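You operate a simulated robot arm through the tools that you are given. There is no shell and no other tool. Be economical: measure what you need, move in short steps, check, and stop when the job is done.

The job below is to be done with a simulated robot arm. You get a single attempt, and the scene is never put back.

## Task
Measure bottle 26 on the colour meter: orange tray if it reads under 50 %, otherwise back in its place.
Fine: purple cover on, one press of the blue read button; the cover goes back on its mat. Set down upright: what you pick out, purple cover.

It is judged by the outcome, as a careful person would: the job done as asked, and still so three seconds after it is handed in. It fails if anything else is knocked over, pushed out of place, dropped, spilled or broken. A push-on lid holds only when it is set on centred and level and pressed home; a screw cap is set on level and turned clockwise until tight.

## Robot
A 7-joint arm with a two-finger parallel gripper, fixed in place. Base frame: the origin is at the foot of the arm, x ahead of it, y to its left, z up; the work surface is at about z = 0.864. Units: m, rad, N and s.
With the tool pointing down near the work surface it reaches from about 0.3 to 0.7 m from the base axis. Its first joint turns from -1.152 to 1.152 rad. Payload 1.57 kg.
The TCP is the grasp point between the finger pads, 0.03 m short of the fingertips. In the tool frame z runs along the fingers and y along their closing line. The gripper opens to 0.11 m. The fingers are 0.024 m wide and 0.012 m thick; the gripper's body (0.048 by 0.112 m) begins 0.078 m behind the TCP.
Orientation is that of the tool frame in the base frame, as [roll, pitch, yaw] about the fixed x, y, z axes, in that order (R = Rz(yaw) Ry(pitch) Rx(roll)). With the fingers straight down and closing along the base's y, the tool's x points along the base's -x, its y along +y and its z along -z.

## Interface
- The arm moves only by the tool move_arm. Its argument "moves" is a list that holds one entry, the list of rows, each a list of 6 numbers: the shift along the tool's x, y, z in units of 50 mm (1.0 is 50 mm), then the turn, a rotation vector about the tool's x, y, z in units of 5 degrees (1.0 is 5 degrees). In form: [[[dx, dy, dz, ax, ay, az], ...]]. A call has 1 to 12 rows; each row shifts and turns the commanded pose from where the row before left it, along the tool's axes as they then stand. "hand" is the closure, from 0 (fully open) to 1 (shut), set as the call begins (left out, the last holds). A call with a number of a shift or a turn outside -1 to 1 is refused whole. Each row takes 0.2 s and may step no farther than 0.05 m and 0.15 rad from the row before; otherwise, or with a gripper value out of range, the whole call is refused. A pose out of reach is approached as far as the arm can. The call stops where the force on the tool passes 70 N (or 10 N more than at its start, if that is more) or the arm is blocked; 0.2 s more then pass. Each finger travels about 0.108 m/s and halts on what it meets, pressing with about 32 N; the grip force reading is that of the motor and also rises with nothing between the fingers. The clock runs only during rows and for 0.2 s after the last one: add rows that do not move to give the fingers time. It gives the time, the measured TCP pose, the force on the tool (base axes), the opening and the grip force at its end, in the units of the frame above (readings bear some noise), with the torque about the TCP (base axes, N m) and any sound that the robot's microphone picked up.
- Cameras (640 x 400 px; columns grow to the right, rows downward): "scene" is fixed at [0.164, -0.3922, 1.3975]; the picture's right is [0.78, -0.63, 0.00], its down [-0.38, -0.47, -0.79] and it looks along [0.50, 0.62, -0.61] (base axes); focal length 339 px, centre (320, 200). "wrist" rides on the gripper at [0.07, 0.016, -0.141] in the tool frame; the picture's right is [-0.23, 0.97, 0.00], its down [-0.85, -0.20, -0.48] and it looks along [-0.47, -0.11, 0.88] (tool axes); focal length 222 px, centre (320, 200).
- camera(camera): a new picture of that camera. No time passes.
- pixel_to_xyz(camera, pixels): for up to 12 pixels [column, row] of the newest picture of that camera ("zoom" is the newest enlarged one), the place [x, y, z] in the base frame of the surface seen there, good to about 0.002 m. No time passes.
- zoom(camera, box): a new picture of the part [left, top, right, bottom] of that camera's present view, enlarged. No time passes.
- finish_job(): hands the job in; it is judged then, once.

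Work in short steps. Measure before you move; look again where a grasp or a placing could have gone wrong, and mend it. You have 80 turns and 34 pictures in all, those below and enlarged ones among them. Open the gripper and draw the arm clear of the work before you hand the job in, unless the task says otherwise; then end with one line.

The tools are called after "Emit:" as name(argument=value, ...) on one line, values as JSON. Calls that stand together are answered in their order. move_arm: Moves the arm, as the interface text tells. Its arguments: {"type":"object","properties":{"moves":{"type":"array","items":{"type":"array","items":{"type":"array","items":{"type":"number"}}}},"hand":{"type":"number"}},"required":["moves"]} The other tools are called the same way: camera (camera) takes a picture; pixel_to_xyz (camera, pixels) gives the place of the surface under pixels of a picture; zoom (camera, box) takes an enlarged picture of a part of a camera's view; finish_job () hands the job in.

At the start:

```text
t: 0.0
eef_pos: [0.3437, 0.1191, 1.1341]
tool_rot: [-3.139, -0.002, 3.14]
wrist_force: [0.8, 0.4, -0.5]
moment: [-0.01, -0.03, 0.02]
opening: 0.1102
grip_force: 0.1
```

scene: 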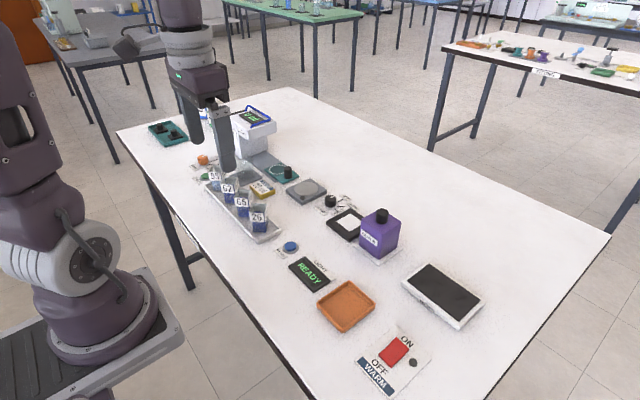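
wrist: 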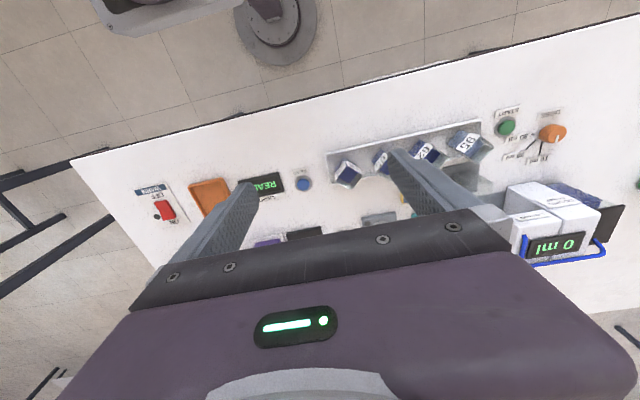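

I start by zooming into the work area of the scene view to identify the bottles, meter, cover, and tray.

Emit:
zoom(camera="scene", box=[180, 130, 340, 250])

Emit:
zoom(camera="scene", box=[270, 180, 500, 400])

```text
3.33 times, centred on (260, 190) of scene
```

zoom: 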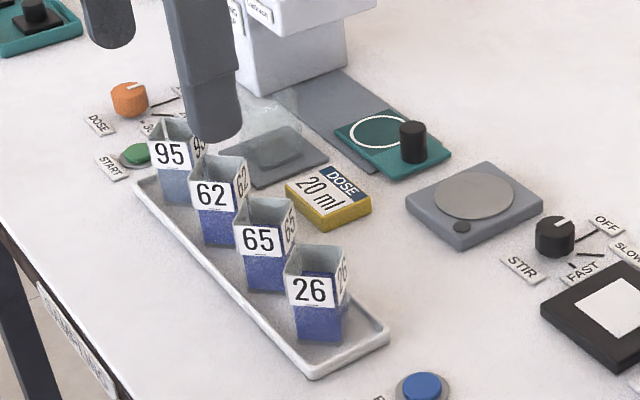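

```text
1.82 times, centred on (385, 290) of scene
```

zoom: 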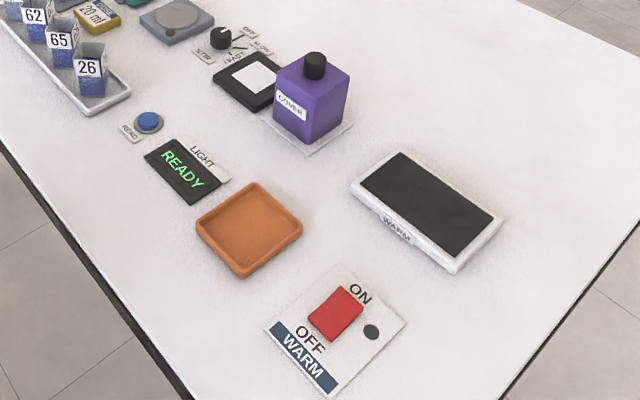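

I need accurate geometry of bottle 26, so I take a tighter zoom on it; I also measure the other items in the scene picture.

Emit:
zoom(camera="scene", box=[216, 182, 296, 242])

Emit:
pixel_to_xyz(camera="scene", pixels=[[330, 225], [346, 208], [348, 223], [345, 241], [365, 225], [291, 245], [346, 306], [319, 306], [349, 328], [374, 303], [346, 283], [380, 212]])

Emit:
zoom(camera="scene", box=[320, 190, 416, 270])

```text
6.67 times, centred on (256, 212) of scene
```

zoom: 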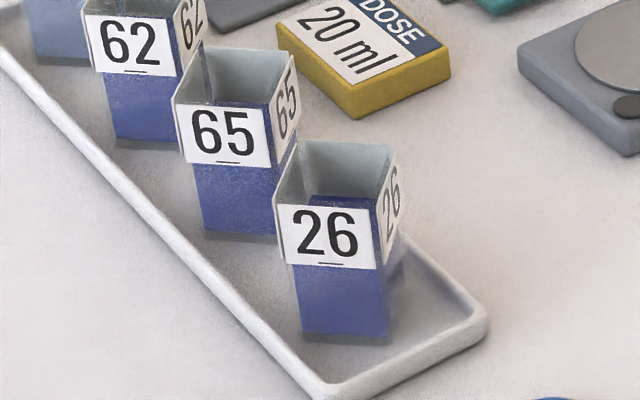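

```text
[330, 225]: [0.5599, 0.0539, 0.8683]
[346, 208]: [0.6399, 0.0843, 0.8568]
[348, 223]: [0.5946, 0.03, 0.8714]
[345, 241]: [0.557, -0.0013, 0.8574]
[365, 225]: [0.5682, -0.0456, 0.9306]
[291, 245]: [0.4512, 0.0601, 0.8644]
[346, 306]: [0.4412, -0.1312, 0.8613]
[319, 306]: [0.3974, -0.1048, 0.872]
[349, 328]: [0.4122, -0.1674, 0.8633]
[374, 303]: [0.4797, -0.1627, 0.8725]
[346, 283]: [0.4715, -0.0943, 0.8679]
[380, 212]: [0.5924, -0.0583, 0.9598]
```

```text
5.00 times, centred on (368, 230) of scene
```

zoom: 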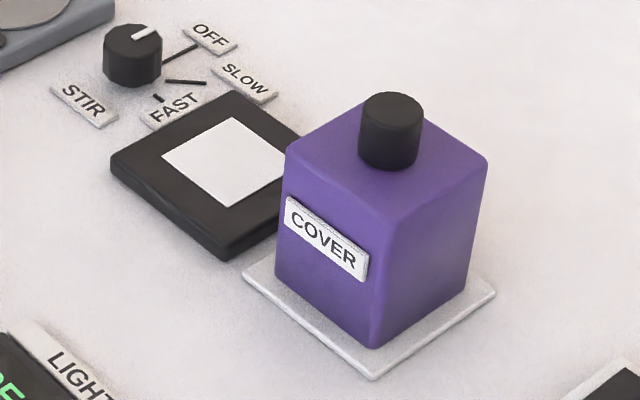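

Now I measure bottle 26's faces (scene) and the cover, knob, mat, and white cell patch (zoom).

Emit:
pixel_to_xyz(camera="zoom", pixels=[[391, 104], [391, 140], [290, 152], [385, 215], [482, 162], [250, 275], [373, 375], [490, 294], [164, 155], [225, 206], [282, 177], [235, 119]])

Emit:
pixel_to_xyz(camera="scene", pixels=[[250, 214.5], [256.9, 214.8], [263.5, 215], [264.8, 214], [267.5, 206], [259.5, 228], [254, 231], [265, 231], [258, 204.2], [261, 206], [253, 205], [280, 231]])

Emit:
pixel_to_xyz(camera="zoom", pixels=[[115, 163], [224, 248], [234, 95], [358, 100], [330, 245], [420, 250], [367, 345], [278, 275], [468, 285]])

```text
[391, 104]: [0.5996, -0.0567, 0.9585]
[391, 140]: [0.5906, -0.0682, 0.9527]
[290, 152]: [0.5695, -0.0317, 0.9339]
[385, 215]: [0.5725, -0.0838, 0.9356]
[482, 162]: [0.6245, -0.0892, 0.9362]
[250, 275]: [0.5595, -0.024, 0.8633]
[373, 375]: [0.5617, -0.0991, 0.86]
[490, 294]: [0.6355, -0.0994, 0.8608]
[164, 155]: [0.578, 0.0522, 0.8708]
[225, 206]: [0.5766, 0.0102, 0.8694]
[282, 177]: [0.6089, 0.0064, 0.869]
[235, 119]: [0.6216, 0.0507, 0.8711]
```

```text
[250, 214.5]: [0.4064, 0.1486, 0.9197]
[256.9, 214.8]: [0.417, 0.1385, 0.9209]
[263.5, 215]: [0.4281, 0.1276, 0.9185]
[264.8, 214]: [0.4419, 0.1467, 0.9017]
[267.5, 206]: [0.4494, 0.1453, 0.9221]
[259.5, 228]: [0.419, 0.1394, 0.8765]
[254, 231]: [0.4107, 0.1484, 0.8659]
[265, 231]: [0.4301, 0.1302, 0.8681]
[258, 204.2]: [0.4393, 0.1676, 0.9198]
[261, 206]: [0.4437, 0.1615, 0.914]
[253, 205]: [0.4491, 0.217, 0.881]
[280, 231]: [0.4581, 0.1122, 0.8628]
```

```text
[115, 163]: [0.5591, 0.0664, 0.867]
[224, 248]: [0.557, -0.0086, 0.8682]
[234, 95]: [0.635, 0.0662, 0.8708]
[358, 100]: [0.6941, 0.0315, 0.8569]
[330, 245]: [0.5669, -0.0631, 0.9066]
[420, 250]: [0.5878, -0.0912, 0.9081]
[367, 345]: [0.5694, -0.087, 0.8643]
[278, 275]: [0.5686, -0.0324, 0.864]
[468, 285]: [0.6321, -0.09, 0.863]
```

Bottle 26 is centred near (0.428, 0.153), 34 mm square, turned about 46°, rim z≈0.922; the meter cell is at (0.598, 0.030) and the cover at (0.599, −0.060). I move above the bottle and turn the fingers to match, staying high.

Emit:
move_arm(moves=[[[-0.84, 0.342, 0, 0, 0, 0], [-0.84, 0.342, 0, 0, 0, 0], [0, 0, 0, 0, 0, 1], [0, 0, 0, 0, 0, 1], [0, 0, 0, 0, 0, 1], [0, 0, 0, 0, 0, 1], [0, 0, 0, 0, 0, 1], [0, 0, 0, 0, 0, 1], [0, 0, 0, 0, 0, 1], [0, 0, 0, 0, 0, 1], [0, 0, 0, 0, 0, 0.7], [0, 0, 0, 0, 0, 0]]], hand=0.4)

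Emit:
camera(camera="wrist")

Emit:
zoom(camera="scene", box=[272, 232, 344, 292])

Emit:
pixel_to_xyz(camera="zoom", pixels=[[200, 90], [180, 95], [220, 95], [200, 105], [230, 105]])

```text
t: 2.6
eef_pos: [0.4276, 0.1536, 1.1342]
tool_rot: [3.141, 0.001, 2.381]
wrist_force: [0.2, 0.4, -0.3]
moment: [0.02, 0.07, 0.02]
opening: 0.0659
grip_force: 0.1
```

```text
27 pictures are left
```

wrist: 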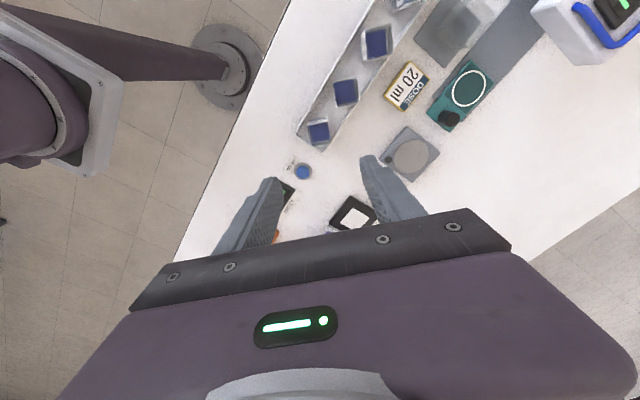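

```text
6.67 times, centred on (308, 262) of scene
```

zoom: 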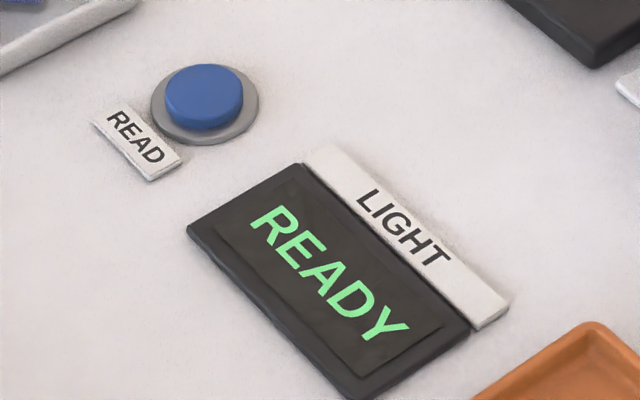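

```text
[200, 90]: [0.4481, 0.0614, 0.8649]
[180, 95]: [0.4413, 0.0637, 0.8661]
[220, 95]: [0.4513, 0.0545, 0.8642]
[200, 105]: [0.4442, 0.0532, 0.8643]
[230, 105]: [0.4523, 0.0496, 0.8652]
```

The wrist view shows bottle 26 at about (318,131). I zoom there to check its centre and angle.

Emit:
zoom(camera="wrist", box=[286, 104, 350, 160])

Emit:
pixel_to_xyz(camera="wrist", pixels=[[318, 134], [304, 173], [302, 170], [351, 217], [345, 92]])

```text
7.14 times, centred on (318, 132) of wrist
```

zoom: 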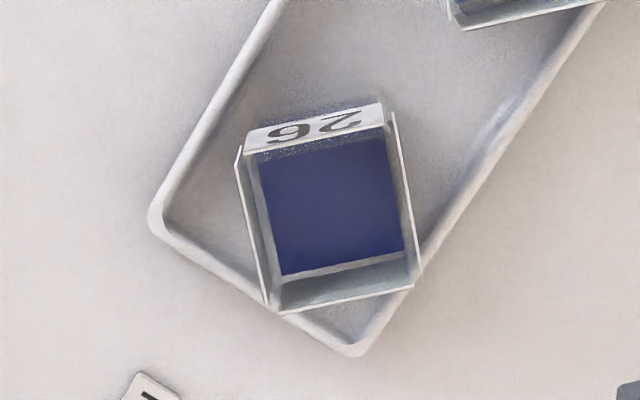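

```text
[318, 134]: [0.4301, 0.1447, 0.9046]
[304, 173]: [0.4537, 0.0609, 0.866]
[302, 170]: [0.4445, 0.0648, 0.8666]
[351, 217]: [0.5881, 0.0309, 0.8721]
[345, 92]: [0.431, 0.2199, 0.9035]
```

Fingers line up with the bottle. I check the tray-lip height before descending, as the fingers pass over it.

Emit:
pixel_to_xyz(camera="zoom", pixels=[[160, 215], [355, 350], [432, 235], [235, 70], [520, 110], [240, 165], [415, 280], [395, 130], [270, 305], [330, 210]])

Emit:
move_arm(moves=[[[-0.046, -0.027, 0.8, 0, 0, 0], [0, 0, 0.8, 0, 0, 0], [0, 0, 0.8, 0, 0, 0], [0, 0, 0.8, 0, 0, 0], [0, 0, 0, 0, 0, 0]]])

Emit:
camera(camera="wrist")

```text
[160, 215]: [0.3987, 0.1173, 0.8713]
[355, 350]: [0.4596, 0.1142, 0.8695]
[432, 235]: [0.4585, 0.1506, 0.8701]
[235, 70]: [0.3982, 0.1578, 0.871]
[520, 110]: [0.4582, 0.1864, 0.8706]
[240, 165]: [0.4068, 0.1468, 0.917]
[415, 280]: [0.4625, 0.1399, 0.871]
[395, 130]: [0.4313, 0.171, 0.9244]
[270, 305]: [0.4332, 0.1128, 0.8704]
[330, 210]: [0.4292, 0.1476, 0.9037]
```

```text
t: 3.8
eef_pos: [0.4295, 0.1508, 0.9742]
tool_rot: [-3.141, 0.0, 2.385]
wrist_force: [-0.7, 0.2, 0.0]
moment: [-0.01, -0.01, 0.0]
opening: 0.0659
grip_force: 0.0
```

```text
24 pictures are left
```

wrist: 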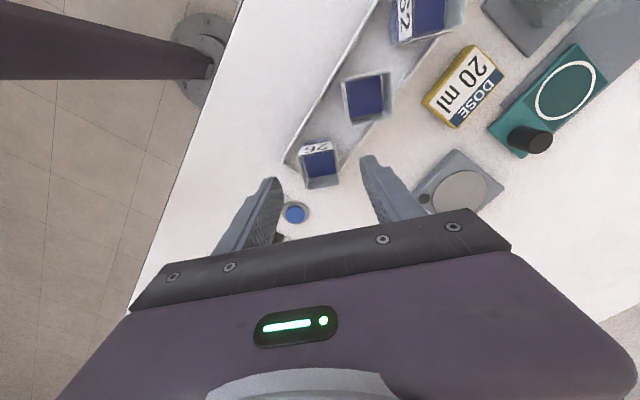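

The bottle sits between the open fingers; lip z is 0.871. I descend to TCP z≈0.907 and close.

Emit:
move_arm(moves=[[[0, 0, 0.45, 0, 0, 0], [0, 0, 0.45, 0, 0, 0], [0, 0, 0.44, 0, 0, 0]]])

Emit:
move_arm(moves=[[[0, 0, 0, 0, 0, 0], [0, 0, 0, 0, 0, 0], [0, 0, 0, 0, 0, 0]]], hand=1)

Emit:
camera(camera="wrist")

```text
t: 4.6
eef_pos: [0.4295, 0.1524, 0.9085]
tool_rot: [-3.141, 0.0, 2.383]
wrist_force: [0.2, 0.0, -0.6]
moment: [0.02, -0.02, -0.05]
opening: 0.0659
grip_force: 0.2
```

```text
t: 5.4
eef_pos: [0.4299, 0.1507, 0.9089]
tool_rot: [3.141, 0.001, 2.383]
wrist_force: [0.7, 0.6, -0.1]
moment: [-0.01, 0.02, 0.01]
opening: 0.0332
grip_force: 31.7
```

```text
23 pictures are left
```

wrist: 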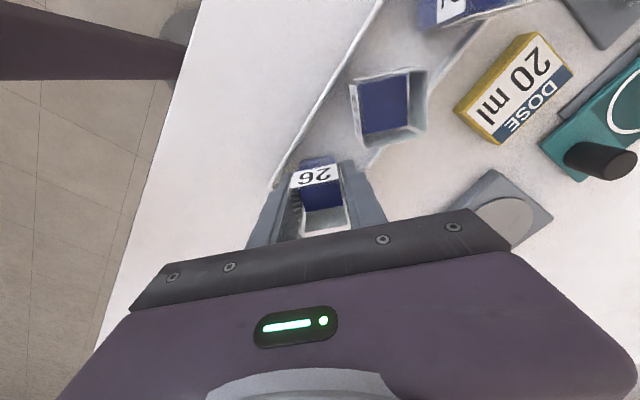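

Gripped at 33 mm opening. I lift smoothly 0.11 m and then turn to yaw π so the bottle squares with the meter cell.

Emit:
move_arm(moves=[[[0, 0, -0.2, 0, 0, 0], [0, 0, -0.4, 0, 0, 0], [0, 0, -0.5, 0, 0, 0], [0, 0, -0.5, 0, 0, 0], [0, 0, -0.4, 0, 0, 0], [0, 0, -0.2, 0, 0, 0]]])

Emit:
move_arm(moves=[[[0, 0, 0, 0, 0, -0.69], [0, 0, 0, 0, 0, -0.8], [0, 0, 0, 0, 0, -0.8], [0, 0, 0, 0, 0, -0.8], [0, 0, 0, 0, 0, -0.8], [0, 0, 0, 0, 0, -0.8], [0, 0, 0, 0, 0, -0.8], [0, 0, 0, 0, 0, -0.8], [0, 0, 0, 0, 0, -0.8], [0, 0, 0, 0, 0, -0.8], [0, 0, 0, 0, 0, -0.8]]])

```text
t: 6.8
eef_pos: [0.4296, 0.1506, 1.0172]
tool_rot: [3.14, 0.0, 2.383]
wrist_force: [-0.8, 1.0, -1.0]
moment: [0.02, -0.02, 0.03]
opening: 0.0336
grip_force: 31.3
```

```text
t: 9.2
eef_pos: [0.4293, 0.1501, 1.0183]
tool_rot: [3.141, 0.0, 3.141]
wrist_force: [0.3, 0.7, -0.9]
moment: [-0.02, -0.02, 0.02]
opening: 0.0337
grip_force: 32.0
```

Now I carry the bottle over the meter cell, TCP to about (0.595, 0.030).

Emit:
move_arm(moves=[[[-0.2, -0.15, 0, 0, 0, 0], [-0.45, -0.33, 0, 0, 0, 0], [-0.6, -0.43, 0, 0, 0, 0], [-0.6, -0.43, 0, 0, 0, 0], [-0.6, -0.43, 0, 0, 0, 0], [-0.5, -0.36, 0, 0, 0, 0], [-0.25, -0.19, 0, 0, 0, 0], [-0.114, -0.082, 0, 0, 0, 0], [0, 0, 0, 0, 0, 0]]])

Emit:
zoom(camera="scene", box=[296, 140, 424, 260])

Emit:
camera(camera="wrist")

```text
t: 11.2
eef_pos: [0.5943, 0.0304, 1.0165]
tool_rot: [3.141, -0.002, 3.14]
wrist_force: [0.2, -0.3, -0.6]
moment: [-0.01, 0.02, -0.02]
opening: 0.0333
grip_force: 32.2
```

```text
3.33 times, centred on (360, 200) of scene
```

zoom: 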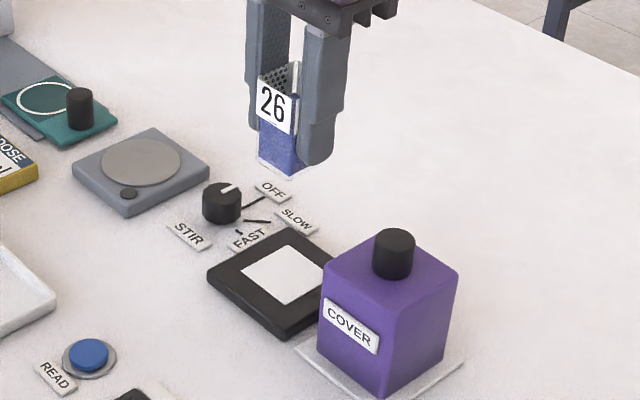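

```text
21 pictures are left
```

wrist: 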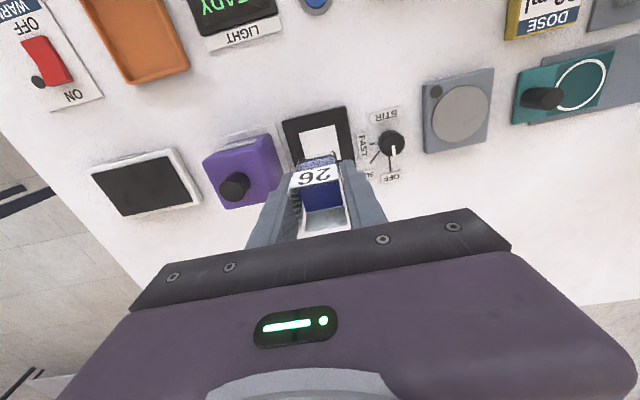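

I measure the held bottle's front (−x) face in the zoom to refine the offset in x.

Emit:
pixel_to_xyz(camera="zoom", pixels=[[265, 100], [285, 105], [270, 140], [285, 150], [280, 163], [262, 155], [262, 80], [252, 272], [285, 303], [325, 283], [282, 247]])

Emit:
pixel_to_xyz(camera="wrist", pixels=[[315, 176], [318, 165], [302, 134], [335, 130], [303, 152], [345, 107], [283, 121]])

```text
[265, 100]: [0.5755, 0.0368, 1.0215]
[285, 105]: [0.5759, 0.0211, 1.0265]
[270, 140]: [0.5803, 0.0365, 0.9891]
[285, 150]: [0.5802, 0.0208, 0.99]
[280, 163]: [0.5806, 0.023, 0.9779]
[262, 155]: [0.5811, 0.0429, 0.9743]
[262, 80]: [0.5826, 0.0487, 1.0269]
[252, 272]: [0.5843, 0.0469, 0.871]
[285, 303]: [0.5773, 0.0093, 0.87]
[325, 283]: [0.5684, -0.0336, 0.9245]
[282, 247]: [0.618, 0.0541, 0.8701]
```

```text
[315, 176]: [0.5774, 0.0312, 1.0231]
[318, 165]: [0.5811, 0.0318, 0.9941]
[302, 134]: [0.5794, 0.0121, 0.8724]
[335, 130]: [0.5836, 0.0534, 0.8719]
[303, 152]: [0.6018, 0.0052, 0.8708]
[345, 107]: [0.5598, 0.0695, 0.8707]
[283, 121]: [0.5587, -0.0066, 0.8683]
```

Bottle centre is ≈(0.5975, 0.030), right over the cell. I lower, slowing near contact.

Emit:
move_arm(moves=[[[0, 0, 0.3, 0, 0, 0], [0, 0, 0.5, 0, 0, 0], [0, 0, 0.5, 0, 0, 0], [0, 0, 0.4, 0, 0, 0], [0, 0, 0.2, 0, 0, 0], [0, 0, 0.04, 0, 0, 0], [0, 0, 0, 0, 0, 0]]])

Emit:
move_arm(moves=[[[0, 0, 0.03, 0, 0, 0], [0, 0, 0.02, 0, 0, 0], [0, 0, 0.02, 0, 0, 0], [0, 0, 0, 0, 0, 0]]])

```text
t: 12.8
eef_pos: [0.5942, 0.0303, 0.9185]
tool_rot: [3.14, -0.001, 3.139]
wrist_force: [-0.1, 0.0, -0.8]
moment: [-0.01, 0.0, 0.0]
opening: 0.0334
grip_force: 32.1
```

```text
t: 13.8
eef_pos: [0.5941, 0.0307, 0.9168]
tool_rot: [-3.141, 0.001, 3.141]
wrist_force: [-5.9, 1.8, 24.1]
moment: [0.05, 0.3, -0.03]
opening: 0.0331
grip_force: 31.8
```

Contact is felt (24 N up at z 0.9168). I ease up about 1 mm, release gently to ~55 mm, and look.

Emit:
move_arm(moves=[[[0, 0, -0.02, 0, 0, 0], [0, 0, -0.015, 0, 0, 0], [0, 0, 0, 0, 0, 0]]])

Emit:
move_arm(moves=[[[0, 0, 0, 0, 0, 0], [0, 0, 0, 0, 0, 0]]], hand=0.5)

Emit:
move_arm(moves=[[[0, 0, -0.4, 0, 0, 0], [0, 0, -0.8, 0, 0, 0], [0, 0, -0.8, 0, 0, 0], [0, 0, -0.5, 0, 0, 0], [0, 0, 0, 0, 0, 0]]])

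Emit:
zoom(camera="scene", box=[296, 140, 424, 260])

Emit:
pixel_to_xyz(camera="zoom", pixels=[[394, 236], [380, 255], [412, 255], [394, 270]])

```text
t: 14.6
eef_pos: [0.5961, 0.0304, 0.9178]
tool_rot: [3.141, -0.001, 3.14]
wrist_force: [-1.1, -0.5, 0.2]
moment: [-0.02, 0.0, 0.01]
opening: 0.0328
grip_force: 31.9
```

```text
t: 15.2
eef_pos: [0.5949, 0.0311, 0.918]
tool_rot: [-3.141, 0.002, 3.139]
wrist_force: [0.1, -0.4, -1.5]
moment: [0.01, -0.01, 0.01]
opening: 0.0548
grip_force: 0.1
```

```text
t: 16.4
eef_pos: [0.595, 0.0314, 1.0417]
tool_rot: [3.141, 0.0, 3.138]
wrist_force: [0.9, 0.6, -0.2]
moment: [0.04, 0.0, 0.0]
opening: 0.0551
grip_force: 0.1
```

```text
3.33 times, centred on (360, 200) of scene
```

zoom: 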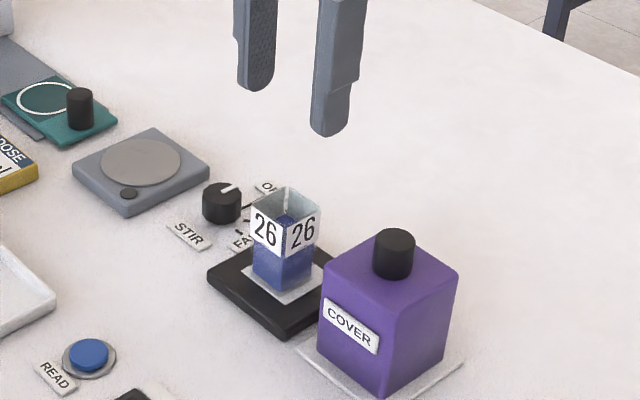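

```text
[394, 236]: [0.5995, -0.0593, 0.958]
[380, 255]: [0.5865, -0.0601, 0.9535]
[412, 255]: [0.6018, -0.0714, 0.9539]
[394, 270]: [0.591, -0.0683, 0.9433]
```

Bottle stands squarely on the cell. Next I go over the cover's knob at (0.599, −0.060) and lower to TCP z≈0.971 (tips just above the cover's top).

Emit:
move_arm(moves=[[[-0.04, -0.9, 0, 0, 0, 0], [-0.04, -0.92, 0, 0, 0, 0], [0, 0, 0, 0, 0, 0], [0, 0, 0.5, 0, 0, 0], [0, 0, 0.5, 0, 0, 0], [0, 0, 0.4, 0, 0, 0], [0, 0, 0, 0, 0, 0]]])

Emit:
zoom(camera="scene", box=[320, 150, 416, 270])

```text
t: 18.0
eef_pos: [0.5984, -0.0596, 0.973]
tool_rot: [3.142, -0.002, 3.14]
wrist_force: [-0.9, 0.0, 0.0]
moment: [-0.01, 0.01, -0.03]
opening: 0.0551
grip_force: 0.1
```

```text
3.33 times, centred on (368, 210) of scene
```

zoom: 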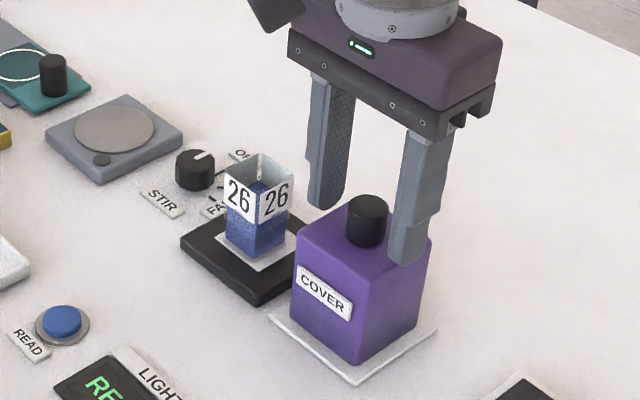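

The fingers straddle the knob correctly; I lower 3 mm more and close.

Emit:
move_arm(moves=[[[0, 0, 0.06, 0, 0, 0], [0, 0, 0, 0, 0, 0]]])

Emit:
move_arm(moves=[[[0, 0, 0, 0, 0, 0], [0, 0, 0, 0, 0, 0], [0, 0, 0, 0, 0, 0]]], hand=1)

Emit:
move_arm(moves=[[[0, 0, -0.1, 0, 0, 0], [0, 0, -0.3, 0, 0, 0], [0, 0, -0.5, 0, 0, 0], [0, 0, -0.5, 0, 0, 0], [0, 0, -0.4, 0, 0, 0], [0, 0, -0.2, 0, 0, 0], [0, 0, 0, 0, 0, 0]]])

Emit:
zoom(camera="scene", box=[320, 130, 416, 250])

```text
t: 18.6
eef_pos: [0.5992, -0.0599, 0.97]
tool_rot: [-3.141, 0.0, 3.14]
wrist_force: [-0.6, 0.5, 0.8]
moment: [-0.02, 0.0, 0.0]
opening: 0.0552
grip_force: 0.0
```

```text
t: 19.4
eef_pos: [0.5983, -0.0601, 0.971]
tool_rot: [-3.141, 0.0, 3.141]
wrist_force: [-0.6, 0.5, -0.2]
moment: [0.0, 0.01, -0.01]
opening: 0.0237
grip_force: 31.7
```

```text
t: 21.0
eef_pos: [0.5976, -0.0606, 1.071]
tool_rot: [-3.141, 0.001, 3.139]
wrist_force: [-0.3, 0.7, -1.4]
moment: [-0.02, 0.05, -0.02]
opening: 0.0233
grip_force: 32.3
```

```text
3.33 times, centred on (368, 190) of scene
```

zoom: 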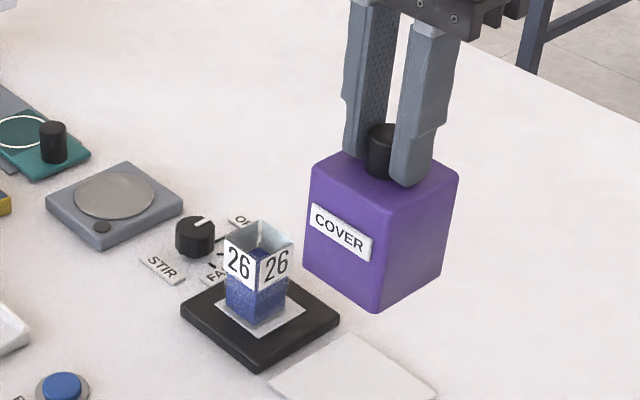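

The cover hangs level. I measure the bottle's faces on the cell so the cover goes on centred.

Emit:
pixel_to_xyz(camera="zoom", pixels=[[240, 305], [250, 310], [270, 308], [280, 300], [238, 260], [276, 262], [182, 310], [262, 368], [338, 320], [258, 223]])

Emit:
pixel_to_xyz(camera="zoom", pixels=[[340, 270], [410, 270], [340, 200], [410, 220], [372, 308]])

```text
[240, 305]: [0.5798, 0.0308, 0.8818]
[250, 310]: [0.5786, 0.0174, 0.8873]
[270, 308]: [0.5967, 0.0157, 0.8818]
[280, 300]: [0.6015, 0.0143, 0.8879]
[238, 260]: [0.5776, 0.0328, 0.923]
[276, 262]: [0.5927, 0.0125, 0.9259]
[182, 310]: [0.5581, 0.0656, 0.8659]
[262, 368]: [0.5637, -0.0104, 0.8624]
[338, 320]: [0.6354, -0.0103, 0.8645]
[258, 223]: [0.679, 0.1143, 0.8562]
```

```text
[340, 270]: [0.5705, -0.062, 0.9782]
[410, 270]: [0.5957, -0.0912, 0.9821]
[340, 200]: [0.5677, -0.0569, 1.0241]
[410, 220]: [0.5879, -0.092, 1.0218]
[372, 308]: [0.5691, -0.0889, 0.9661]
```

Bottle centre is (0.597, 0.031). I move the cover above it (cover bottom z≈0.964 clears the 0.928 rim), then lower it.

Emit:
move_arm(moves=[[[0, 0.25, 0, 0, 0, 0], [0.01, 0.5, 0, 0, 0, 0], [0.01, 0.5, 0, 0, 0, 0], [0, 0.4, 0, 0, 0, 0], [0, 0.19, 0, 0, 0, 0], [0, 0, 0, 0, 0, 0], [0, 0, 0, 0, 0, 0]]])

Emit:
zoom(camera="scene", box=[300, 130, 396, 250])

Emit:
pixel_to_xyz(camera="zoom", pixels=[[280, 230], [330, 240], [285, 170], [345, 180]])

```text
t: 22.6
eef_pos: [0.5975, 0.032, 1.0701]
tool_rot: [3.142, 0.001, 3.139]
wrist_force: [0.3, 0.2, -0.7]
moment: [0.0, -0.03, 0.0]
opening: 0.0236
grip_force: 31.7
```

```text
3.33 times, centred on (348, 190) of scene
```

zoom: 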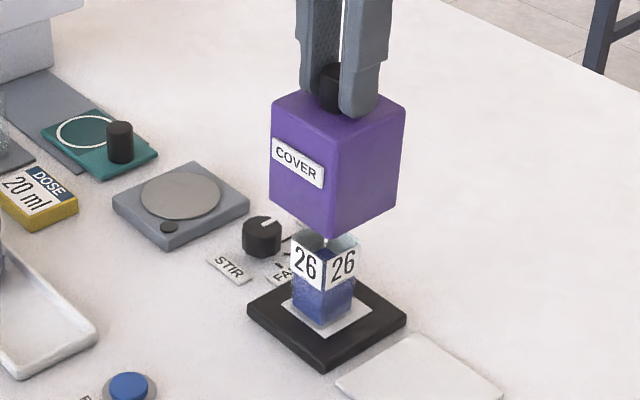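

```text
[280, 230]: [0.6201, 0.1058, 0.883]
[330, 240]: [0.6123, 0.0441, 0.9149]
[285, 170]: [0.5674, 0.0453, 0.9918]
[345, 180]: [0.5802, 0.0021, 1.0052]
```

The cover is centred over the bottle (faces x≈0.568, y≈0.002). I lower it to near the pad.

Emit:
move_arm(moves=[[[0, 0, 0.2, 0, 0, 0], [0, 0, 0.3, 0, 0, 0], [0, 0, 0.3, 0, 0, 0], [0, 0, 0.3, 0, 0, 0], [0, 0, 0.3, 0, 0, 0], [0, 0, 0.25, 0, 0, 0], [0, 0, 0.1, 0, 0, 0], [0, 0, 0, 0, 0, 0]]])

Emit:
move_arm(moves=[[[0, 0, 0.03, 0, 0, 0], [0, 0, 0.03, 0, 0, 0], [0, 0, 0.03, 0, 0, 0], [0, 0, 0, 0, 0, 0]]])

Emit:
zoom(camera="scene", box=[300, 150, 396, 270])

```text
t: 24.4
eef_pos: [0.5972, 0.0311, 0.9834]
tool_rot: [-3.141, 0.0, 3.14]
wrist_force: [-0.6, 0.3, -1.1]
moment: [0.02, -0.02, -0.01]
opening: 0.0234
grip_force: 31.9
```

```text
t: 25.4
eef_pos: [0.5967, 0.0318, 0.9782]
tool_rot: [-3.141, 0.001, 3.14]
wrist_force: [-1.5, -0.6, 9.0]
moment: [0.13, 0.21, 0.04]
opening: 0.0235
grip_force: 32.0
```

```text
3.33 times, centred on (348, 210) of scene
```

zoom: 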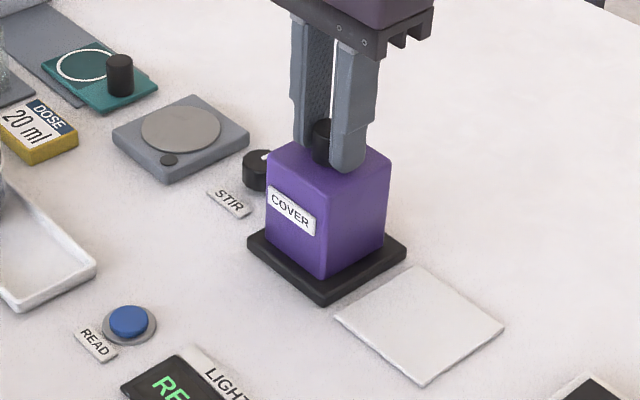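

The cover sits on the pad (9 N contact). I release, rise, and re-measure the button at (128,320) of this zoom.

Emit:
move_arm(moves=[[[0, 0, -0.01, 0, 0, 0], [0, 0, 0, 0, 0, 0], [0, 0, 0, 0, 0, 0]]], hand=0.5)

Emit:
move_arm(moves=[[[0, 0, -0.4, 0, 0, 0], [0, 0, -0.8, 0, 0, 0], [0, 0, -0.8, 0, 0, 0], [0, 0, 0, 0, 0, 0]]])

Emit:
move_arm(moves=[[[0.7, 0.1, 0, 0, 0, 0], [0.8, 0.1, 0, 0, 0, 0], [0.8, 0.1, 0, 0, 0, 0], [0.7, 0.2, 0, 0, 0, 0], [0, 0, 0, 0, 0, 0]]], hand=1)

Emit:
zoom(camera="scene", box=[266, 200, 362, 290])

Emit:
camera(camera="wrist")

```text
t: 26.2
eef_pos: [0.5969, 0.0312, 0.9788]
tool_rot: [-3.14, -0.002, 3.141]
wrist_force: [0.0, -0.1, -0.5]
moment: [-0.02, 0.0, 0.01]
opening: 0.0549
grip_force: 0.0
```

```text
t: 27.2
eef_pos: [0.5988, 0.0333, 1.0786]
tool_rot: [3.142, -0.001, 3.14]
wrist_force: [-0.5, 0.2, 0.0]
moment: [0.01, 0.01, 0.01]
opening: 0.0552
grip_force: 0.0
```

```text
t: 28.4
eef_pos: [0.4473, 0.0586, 1.0793]
tool_rot: [3.141, -0.001, 3.139]
wrist_force: [-0.1, 0.2, -0.5]
moment: [0.03, 0.0, 0.03]
opening: 0.0
grip_force: 21.6
```

```text
4.44 times, centred on (314, 245) of scene
```

zoom: 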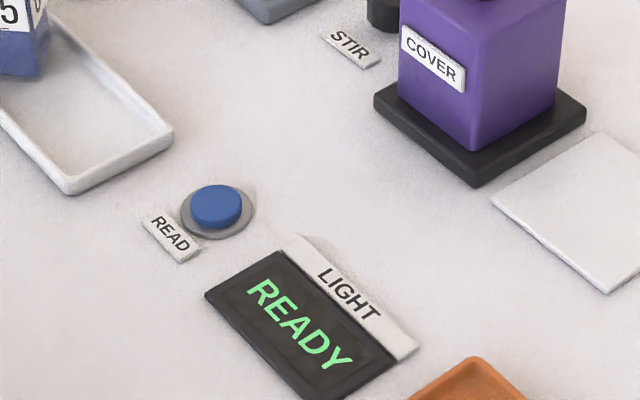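

```text
14 pictures are left
```

wrist: 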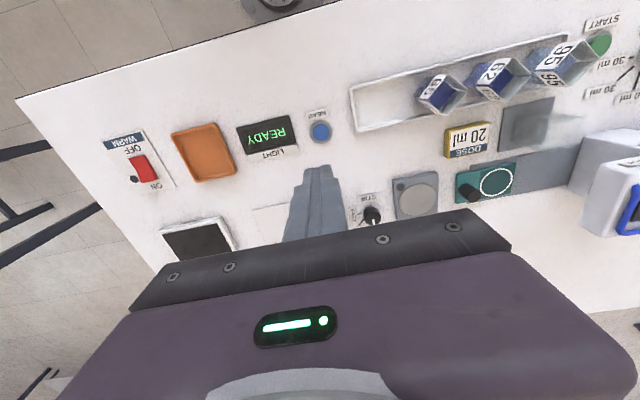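

The wrist-camera ray to the button (320,131) passes right under the TCP; I cross-check with the depth tool.

Emit:
pixel_to_xyz(camera="wrist", pixels=[[320, 131], [318, 129], [322, 133], [309, 131], [331, 131]])

Emit:
pixel_to_xyz(camera="zoom", pixels=[[216, 202], [205, 202], [228, 202], [216, 212], [187, 215], [250, 212]])

```text
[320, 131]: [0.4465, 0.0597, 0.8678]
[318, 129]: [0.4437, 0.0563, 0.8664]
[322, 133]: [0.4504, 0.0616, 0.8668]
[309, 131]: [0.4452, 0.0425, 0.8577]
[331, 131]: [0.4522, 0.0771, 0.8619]
```

```text
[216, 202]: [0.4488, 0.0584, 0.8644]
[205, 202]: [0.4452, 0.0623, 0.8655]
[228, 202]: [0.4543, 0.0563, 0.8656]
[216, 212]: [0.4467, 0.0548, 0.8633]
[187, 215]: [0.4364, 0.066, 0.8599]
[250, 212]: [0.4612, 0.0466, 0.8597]
```

Button top is ~z 0.866 at (0.447, 0.059). I descend with closed fingers to tips ~8 mm above it.

Emit:
move_arm(moves=[[[0, 0, 0.8, 0, 0, 0], [0, 0, 0.8, 0, 0, 0], [0, 0, 0.8, 0, 0, 0], [0, 0, 0.6, 0, 0, 0], [0, 0, 0.4, 0, 0, 0], [0, 0, 0, 0, 0, 0]]])

Emit:
zoom(camera="scene", box=[256, 200, 352, 290])

```text
t: 29.8
eef_pos: [0.4503, 0.0565, 0.9094]
tool_rot: [3.141, 0.0, 3.141]
wrist_force: [0.4, -0.2, 0.2]
moment: [0.0, 0.0, 0.01]
opening: 0.0
grip_force: 21.5
```

```text
4.44 times, centred on (304, 245) of scene
```

zoom: 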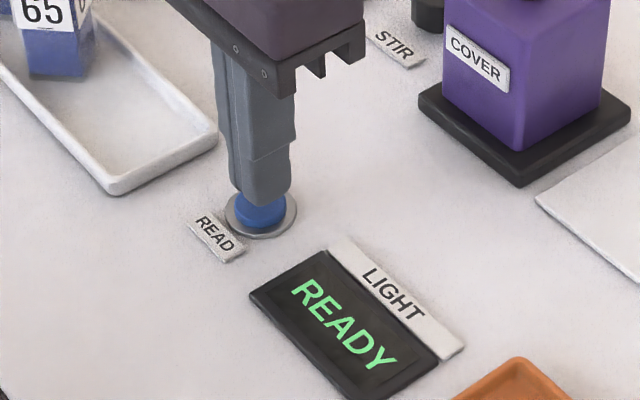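

Tips are right above the button. I press slowly in small steps, watching force.

Emit:
move_arm(moves=[[[0, 0, 0.08, 0, 0, 0], [0, 0, 0.06, 0, 0, 0], [0, 0, 0.04, 0, 0, 0], [0, 0, 0.04, 0, 0, 0], [0, 0, 0.03, 0, 0, 0], [0, 0, 0.03, 0, 0, 0]]])

```text
t: 31.2
eef_pos: [0.4478, 0.0568, 0.8954]
tool_rot: [3.139, 0.001, 3.14]
wrist_force: [-0.4, -0.1, 2.7]
moment: [0.01, 0.0, 0.0]
opening: 0.0
grip_force: 21.3
heard: click
```

A click was heard, so one press registered. I rise without pressing again and read the display.

Emit:
move_arm(moves=[[[0, 0, -0.3, 0, 0, 0], [0, 0, -0.8, 0, 0, 0], [0, 0, -0.8, 0, 0, 0], [0, 0, -0.8, 0, 0, 0], [0, 0, -0.6, 0, 0, 0], [0, 0, 0, 0, 0, 0]]])

Emit:
zoom(camera="scene", box=[266, 230, 362, 310])

```text
t: 32.6
eef_pos: [0.4478, 0.0568, 1.0605]
tool_rot: [-3.141, -0.001, 3.14]
wrist_force: [0.4, -0.6, -0.1]
moment: [0.02, 0.0, 0.02]
opening: 0.0001
grip_force: 21.5
```

```text
5.00 times, centred on (314, 270) of scene
```

zoom: 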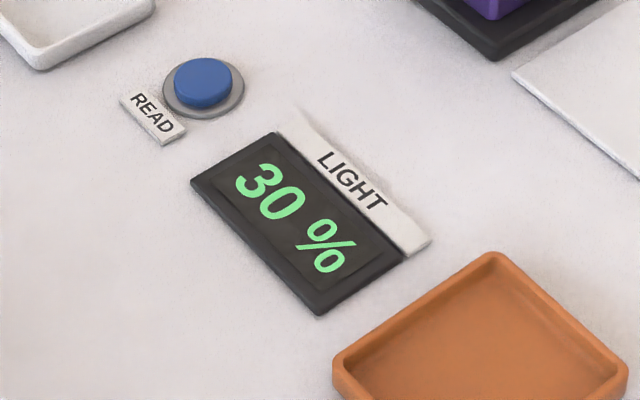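

It reads 30 % (<50): orange tray. First the cover goes back: I return above its knob at (0.597, 0.0315) with the gripper half open, at z 1.06 (tips 1.03 well above the knob).

Emit:
move_arm(moves=[[[-0.7, -0.1, 0, 0, 0, 0], [-0.8, -0.14, 0, 0, 0, 0], [-0.8, -0.14, 0, 0, 0, 0], [-0.684, -0.126, 0, 0, 0, 0], [0, 0, 0, 0, 0, 0], [0, 0, 0.5, 0, 0, 0], [0, 0, 0.7, 0, 0, 0], [0, 0, 0.4, 0, 0, 0], [0, 0, 0, 0, 0, 0]]], hand=0.5)

Emit:
zoom(camera="scene", box=[300, 150, 396, 270])

```text
t: 34.6
eef_pos: [0.5985, 0.0304, 0.9801]
tool_rot: [-3.141, 0.002, 3.14]
wrist_force: [0.0, -1.1, 0.1]
moment: [0.01, 0.01, -0.03]
opening: 0.055
grip_force: 0.1
```

```text
3.33 times, centred on (348, 210) of scene
```

zoom: 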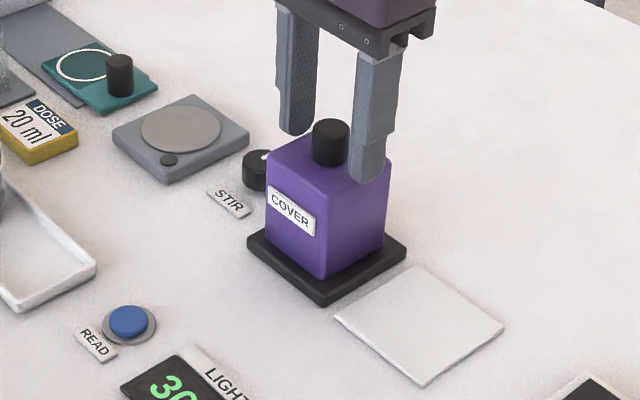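

The knob is between the fingers; I close and lift 0.1 m straight up.

Emit:
move_arm(moves=[[[0, 0, 0.02, 0, 0, 0], [0, 0, 0, 0, 0, 0], [0, 0, 0, 0, 0, 0], [0, 0, 0, 0, 0, 0]]], hand=1)

Emit:
move_arm(moves=[[[0, 0, -0.1, 0, 0, 0], [0, 0, -0.3, 0, 0, 0], [0, 0, -0.5, 0, 0, 0], [0, 0, -0.5, 0, 0, 0], [0, 0, -0.4, 0, 0, 0], [0, 0, -0.2, 0, 0, 0], [0, 0, 0, 0, 0, 0]]])

Emit:
move_arm(moves=[[[0, -0.25, 0, 0, 0, 0], [0, -0.5, 0, 0, 0, 0], [0, -0.5, 0, 0, 0, 0], [0, -0.4, 0, 0, 0, 0], [0, -0.17, 0, 0, 0, 0], [0, 0, 0, 0, 0, 0], [0, 0, 0, 0, 0, 0]]])

Emit:
zoom(camera="scene", box=[310, 140, 420, 270])

Emit:
pixel_to_xyz(camera="zoom", pixels=[[335, 200], [400, 200], [340, 160], [410, 170]])

```text
t: 35.6
eef_pos: [0.5976, 0.0315, 0.9794]
tool_rot: [3.141, 0.002, 3.139]
wrist_force: [1.5, 0.2, 7.3]
moment: [0.1, -0.01, -0.03]
opening: 0.0234
grip_force: 32.3
```

```text
t: 37.2
eef_pos: [0.5955, 0.031, 1.0796]
tool_rot: [3.141, 0.0, 3.141]
wrist_force: [-0.1, 1.1, 0.0]
moment: [0.01, 0.01, -0.01]
opening: 0.0234
grip_force: 32.1
```

```text
t: 38.8
eef_pos: [0.5975, -0.059, 1.0779]
tool_rot: [3.141, 0.001, 3.14]
wrist_force: [0.1, -0.4, -1.1]
moment: [-0.02, 0.03, 0.03]
opening: 0.0235
grip_force: 32.2
```

```text
3.08 times, centred on (365, 205) of scene
```

zoom: 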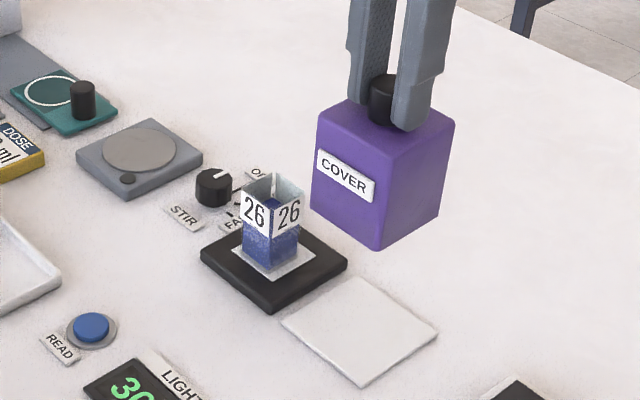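

```text
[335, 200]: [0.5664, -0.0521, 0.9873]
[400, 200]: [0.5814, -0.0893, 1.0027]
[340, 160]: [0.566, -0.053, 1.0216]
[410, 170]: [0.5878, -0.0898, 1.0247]
```

The cover is over its mat (centre within ~2 mm). I nudge +2 mm in x and lower to contact near TCP 0.971.

Emit:
move_arm(moves=[[[-0.04, 0, 0.2, 0, 0, 0], [0, 0, 0.4, 0, 0, 0], [0, 0, 0.5, 0, 0, 0], [0, 0, 0.4, 0, 0, 0], [0, 0, 0.3, 0, 0, 0], [0, 0, 0.2, 0, 0, 0], [0, 0, 0, 0, 0, 0]]])

Emit:
move_arm(moves=[[[0, 0, 0.04, 0, 0, 0], [0, 0, 0.03, 0, 0, 0], [0, 0, 0.03, 0, 0, 0], [0, 0, 0.02, 0, 0, 0], [0, 0, 0, 0, 0, 0]]])

```text
t: 40.4
eef_pos: [0.5993, -0.0601, 0.9806]
tool_rot: [3.14, 0.0, 3.14]
wrist_force: [0.4, -0.5, -0.4]
moment: [0.01, 0.0, 0.03]
opening: 0.0234
grip_force: 32.2
```

```text
t: 41.6
eef_pos: [0.5975, -0.0603, 0.9729]
tool_rot: [3.14, 0.001, 3.14]
wrist_force: [0.0, -0.4, -0.1]
moment: [-0.03, 0.0, -0.01]
opening: 0.0237
grip_force: 31.8
```

No contact yet; I lower in 1 mm steps until force shows.

Emit:
move_arm(moves=[[[0, 0, 0.02, 0, 0, 0], [0, 0, 0.02, 0, 0, 0], [0, 0, 0, 0, 0, 0]]])

```text
t: 42.4
eef_pos: [0.5982, -0.0598, 0.9721]
tool_rot: [-3.14, 0.002, 3.14]
wrist_force: [-3.8, -0.1, 16.3]
moment: [0.29, 0.31, 0.04]
opening: 0.0233
grip_force: 31.9
```

Contact (16 N). I release, rise, and move back to above the bottle at z≈1.04, then look.

Emit:
move_arm(moves=[[[0, 0, -0.02, 0, 0, 0], [0, 0, 0, 0, 0, 0], [0, 0, 0, 0, 0, 0]]], hand=0.5)

Emit:
move_arm(moves=[[[0, 0, -0.4, 0, 0, 0], [0, 0, -0.6, 0, 0, 0], [0, 0, -0.5, 0, 0, 0], [0.04, 0.9, 0, 0, 0, 0], [0.04, 0.9, 0, 0, 0, 0], [0, 0, 0, 0, 0, 0]]])

Emit:
zoom(camera="scene", box=[310, 150, 420, 280])

Emit:
pixel_to_xyz(camera="scene", pixels=[[346, 305], [318, 307], [347, 331], [374, 304], [346, 282], [330, 300], [360, 305]])

```text
t: 43.2
eef_pos: [0.5981, -0.0605, 0.9714]
tool_rot: [3.141, 0.001, 3.14]
wrist_force: [0.2, 0.4, 0.1]
moment: [0.0, 0.04, -0.01]
opening: 0.055
grip_force: 0.0
```

```text
t: 44.6
eef_pos: [0.5935, 0.0298, 1.0464]
tool_rot: [-3.141, 0.0, 3.141]
wrist_force: [0.7, -0.8, 0.0]
moment: [-0.03, -0.03, -0.01]
opening: 0.055
grip_force: 0.0
```

```text
3.08 times, centred on (365, 215) of scene
```

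zoom: 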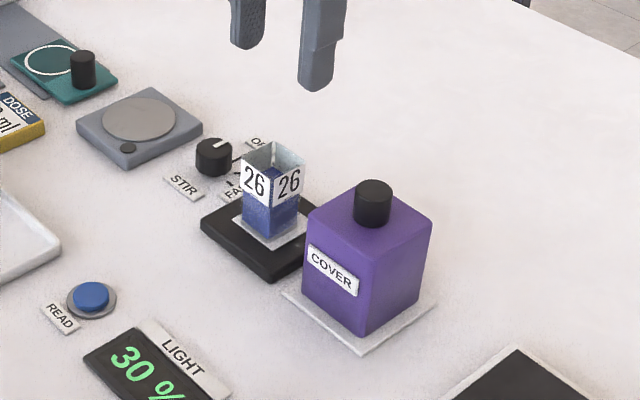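

```text
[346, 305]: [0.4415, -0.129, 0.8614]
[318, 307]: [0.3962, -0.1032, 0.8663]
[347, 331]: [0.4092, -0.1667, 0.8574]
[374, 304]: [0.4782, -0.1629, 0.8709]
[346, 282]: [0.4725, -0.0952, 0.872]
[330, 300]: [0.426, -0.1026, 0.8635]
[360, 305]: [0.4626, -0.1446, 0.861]
```

Cover is properly on its mat; tray centre is ≈(0.439, −0.132), floor z≈0.861. I lower onto the bottle again to TCP z≈0.917 and grip.

Emit:
move_arm(moves=[[[-0.02, 0.02, 0.6, 0, 0, 0], [0, 0, 0.7, 0, 0, 0], [0, 0, 0.7, 0, 0, 0], [0, 0, 0.4, 0, 0, 0], [0, 0, 0.17, 0, 0, 0], [0, 0, 0, 0, 0, 0]]])

Emit:
move_arm(moves=[[[0, 0, 0, 0, 0, 0], [0, 0, 0, 0, 0, 0], [0, 0, 0, 0, 0, 0]]], hand=1)

Emit:
move_arm(moves=[[[0, 0, -0.2, 0, 0, 0], [0, 0, -0.4, 0, 0, 0], [0, 0, -0.6, 0, 0, 0], [0, 0, -0.6, 0, 0, 0], [0, 0, -0.4, 0, 0, 0], [0, 0, -0.2, 0, 0, 0], [0, 0, 0, 0, 0, 0]]])

```text
t: 46.0
eef_pos: [0.5943, 0.0302, 0.918]
tool_rot: [3.141, -0.001, 3.14]
wrist_force: [-0.4, 0.1, -0.9]
moment: [0.03, -0.01, 0.03]
opening: 0.0549
grip_force: 0.1
```

```text
t: 46.8
eef_pos: [0.5949, 0.0302, 0.9192]
tool_rot: [3.141, 0.0, 3.141]
wrist_force: [-0.2, -0.1, 0.9]
moment: [-0.02, 0.02, 0.01]
opening: 0.0335
grip_force: 32.0
```

```text
t: 48.4
eef_pos: [0.5973, 0.0312, 1.0384]
tool_rot: [-3.141, 0.0, 3.139]
wrist_force: [-0.7, -0.7, -0.5]
moment: [0.0, -0.04, -0.02]
opening: 0.0332
grip_force: 32.4
```

I carry it first toward −x (clear of the cover), then along −y to above the tray.

Emit:
move_arm(moves=[[[0.3, 0, 0, 0, 0, 0], [0.6, 0, 0, 0, 0, 0], [0.7, 0, 0, 0, 0, 0], [0.7, -0.1, 0, 0, 0, 0], [0.5, -0.4, 0, 0, 0, 0], [0.3, -0.6, 0, 0, 0, 0], [0.1, -0.7, 0, 0, 0, 0], [0, -0.6, 0, 0, 0, 0], [0, -0.5, 0, 0, 0, 0], [0, -0.26, 0, 0, 0, 0], [0, -0.1, 0, 0, 0, 0], [0, 0, 0, 0, 0, 0]]])

Emit:
zoom(camera="scene", box=[280, 200, 420, 360])

Emit:
pixel_to_xyz(camera="zoom", pixels=[[300, 150], [320, 350]])

```text
t: 51.0
eef_pos: [0.436, -0.1304, 1.038]
tool_rot: [-3.14, -0.001, 3.139]
wrist_force: [-0.5, 0.2, 0.0]
moment: [0.01, -0.01, 0.01]
opening: 0.0333
grip_force: 32.4
```

```text
2.50 times, centred on (350, 280) of scene
```

zoom: 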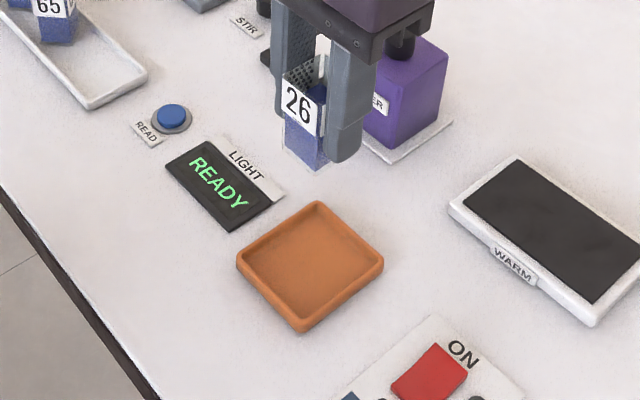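

```text
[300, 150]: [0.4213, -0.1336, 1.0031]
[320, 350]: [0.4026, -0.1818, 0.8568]
```

Bottle is over the tray centre. I lower to just above the floor, then in small steps to contact.

Emit:
move_arm(moves=[[[-0.03, 0, 0.3, 0, 0, 0], [0, 0, 0.5, 0, 0, 0], [0, 0, 0.6, 0, 0, 0], [0, 0, 0.5, 0, 0, 0], [0, 0, 0.3, 0, 0, 0], [0, 0, 0.18, 0, 0, 0], [0, 0, 0, 0, 0, 0]]])

Emit:
move_arm(moves=[[[0, 0, 0.03, 0, 0, 0], [0, 0, 0.03, 0, 0, 0], [0, 0, 0.02, 0, 0, 0], [0, 0, 0.02, 0, 0, 0], [0, 0, 0, 0, 0, 0]]])

```text
t: 52.6
eef_pos: [0.4362, -0.1306, 0.9196]
tool_rot: [-3.14, 0.0, 3.14]
wrist_force: [-0.3, -0.2, 0.2]
moment: [-0.03, -0.02, 0.0]
opening: 0.0331
grip_force: 32.4
```

```text
t: 53.8
eef_pos: [0.4369, -0.1319, 0.9139]
tool_rot: [3.141, 0.001, 3.14]
wrist_force: [0.4, -1.2, 0.3]
moment: [0.03, -0.05, 0.0]
opening: 0.0331
grip_force: 31.2
```

No contact at 0.914; I continue in 1 mm steps.

Emit:
move_arm(moves=[[[0, 0, 0.02, 0, 0, 0], [0, 0, 0.02, 0, 0, 0], [0, 0, 0, 0, 0, 0]]])

```text
t: 54.6
eef_pos: [0.4372, -0.1319, 0.9113]
tool_rot: [-3.14, 0.0, 3.138]
wrist_force: [-0.1, 0.4, -1.9]
moment: [-0.01, 0.01, 0.02]
opening: 0.0332
grip_force: 31.8
```

Still free; a little further.

Emit:
move_arm(moves=[[[0, 0, 0.02, 0, 0, 0], [0, 0, 0.02, 0, 0, 0], [0, 0, 0, 0, 0, 0]]])

```text
t: 55.4
eef_pos: [0.436, -0.1315, 0.9106]
tool_rot: [3.141, 0.002, 3.14]
wrist_force: [-0.2, 0.5, 4.1]
moment: [0.04, 0.03, 0.03]
opening: 0.0331
grip_force: 31.9
```

Contact begins (4 N). I release to ~52 mm, then rise straight up and look.

Emit:
move_arm(moves=[[[0, 0, 0, 0, 0, 0], [0, 0, 0, 0, 0, 0]]], hand=0.52)

Emit:
move_arm(moves=[[[0, 0, -0.3, 0, 0, 0], [0, 0, -0.6, 0, 0, 0], [0, 0, -0.8, 0, 0, 0], [0, 0, -0.8, 0, 0, 0], [0, 0, -0.8, 0, 0, 0], [0, 0, -0.6, 0, 0, 0], [0, 0, 0, 0, 0, 0]]])

Emit:
camera(camera="scene")

Emit:
zoom(camera="scene", box=[290, 230, 410, 340])

```text
t: 56.0
eef_pos: [0.4378, -0.1316, 0.9107]
tool_rot: [-3.141, 0.001, 3.14]
wrist_force: [0.0, 0.2, 0.4]
moment: [-0.01, -0.01, -0.03]
opening: 0.0528
grip_force: 0.0
```

```text
t: 57.6
eef_pos: [0.4384, -0.1324, 1.1039]
tool_rot: [3.139, -0.001, 3.14]
wrist_force: [0.8, 0.3, -0.2]
moment: [0.03, 0.0, 0.03]
opening: 0.0524
grip_force: 0.1
```

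```text
7 pictures are left
```

scene: 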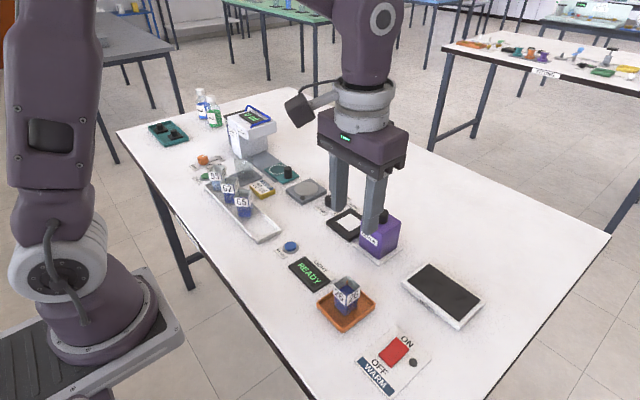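

```text
3.64 times, centred on (350, 285) of scene
```

zoom: 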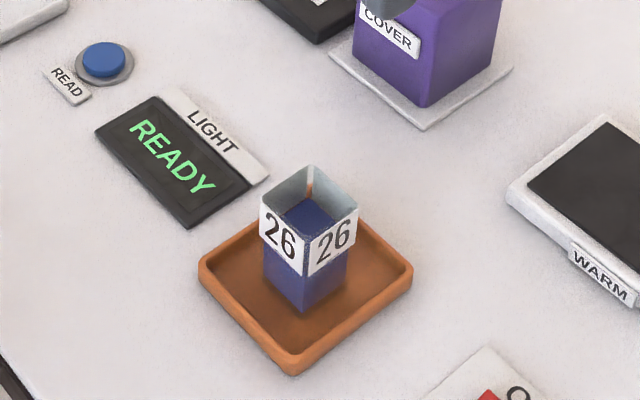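

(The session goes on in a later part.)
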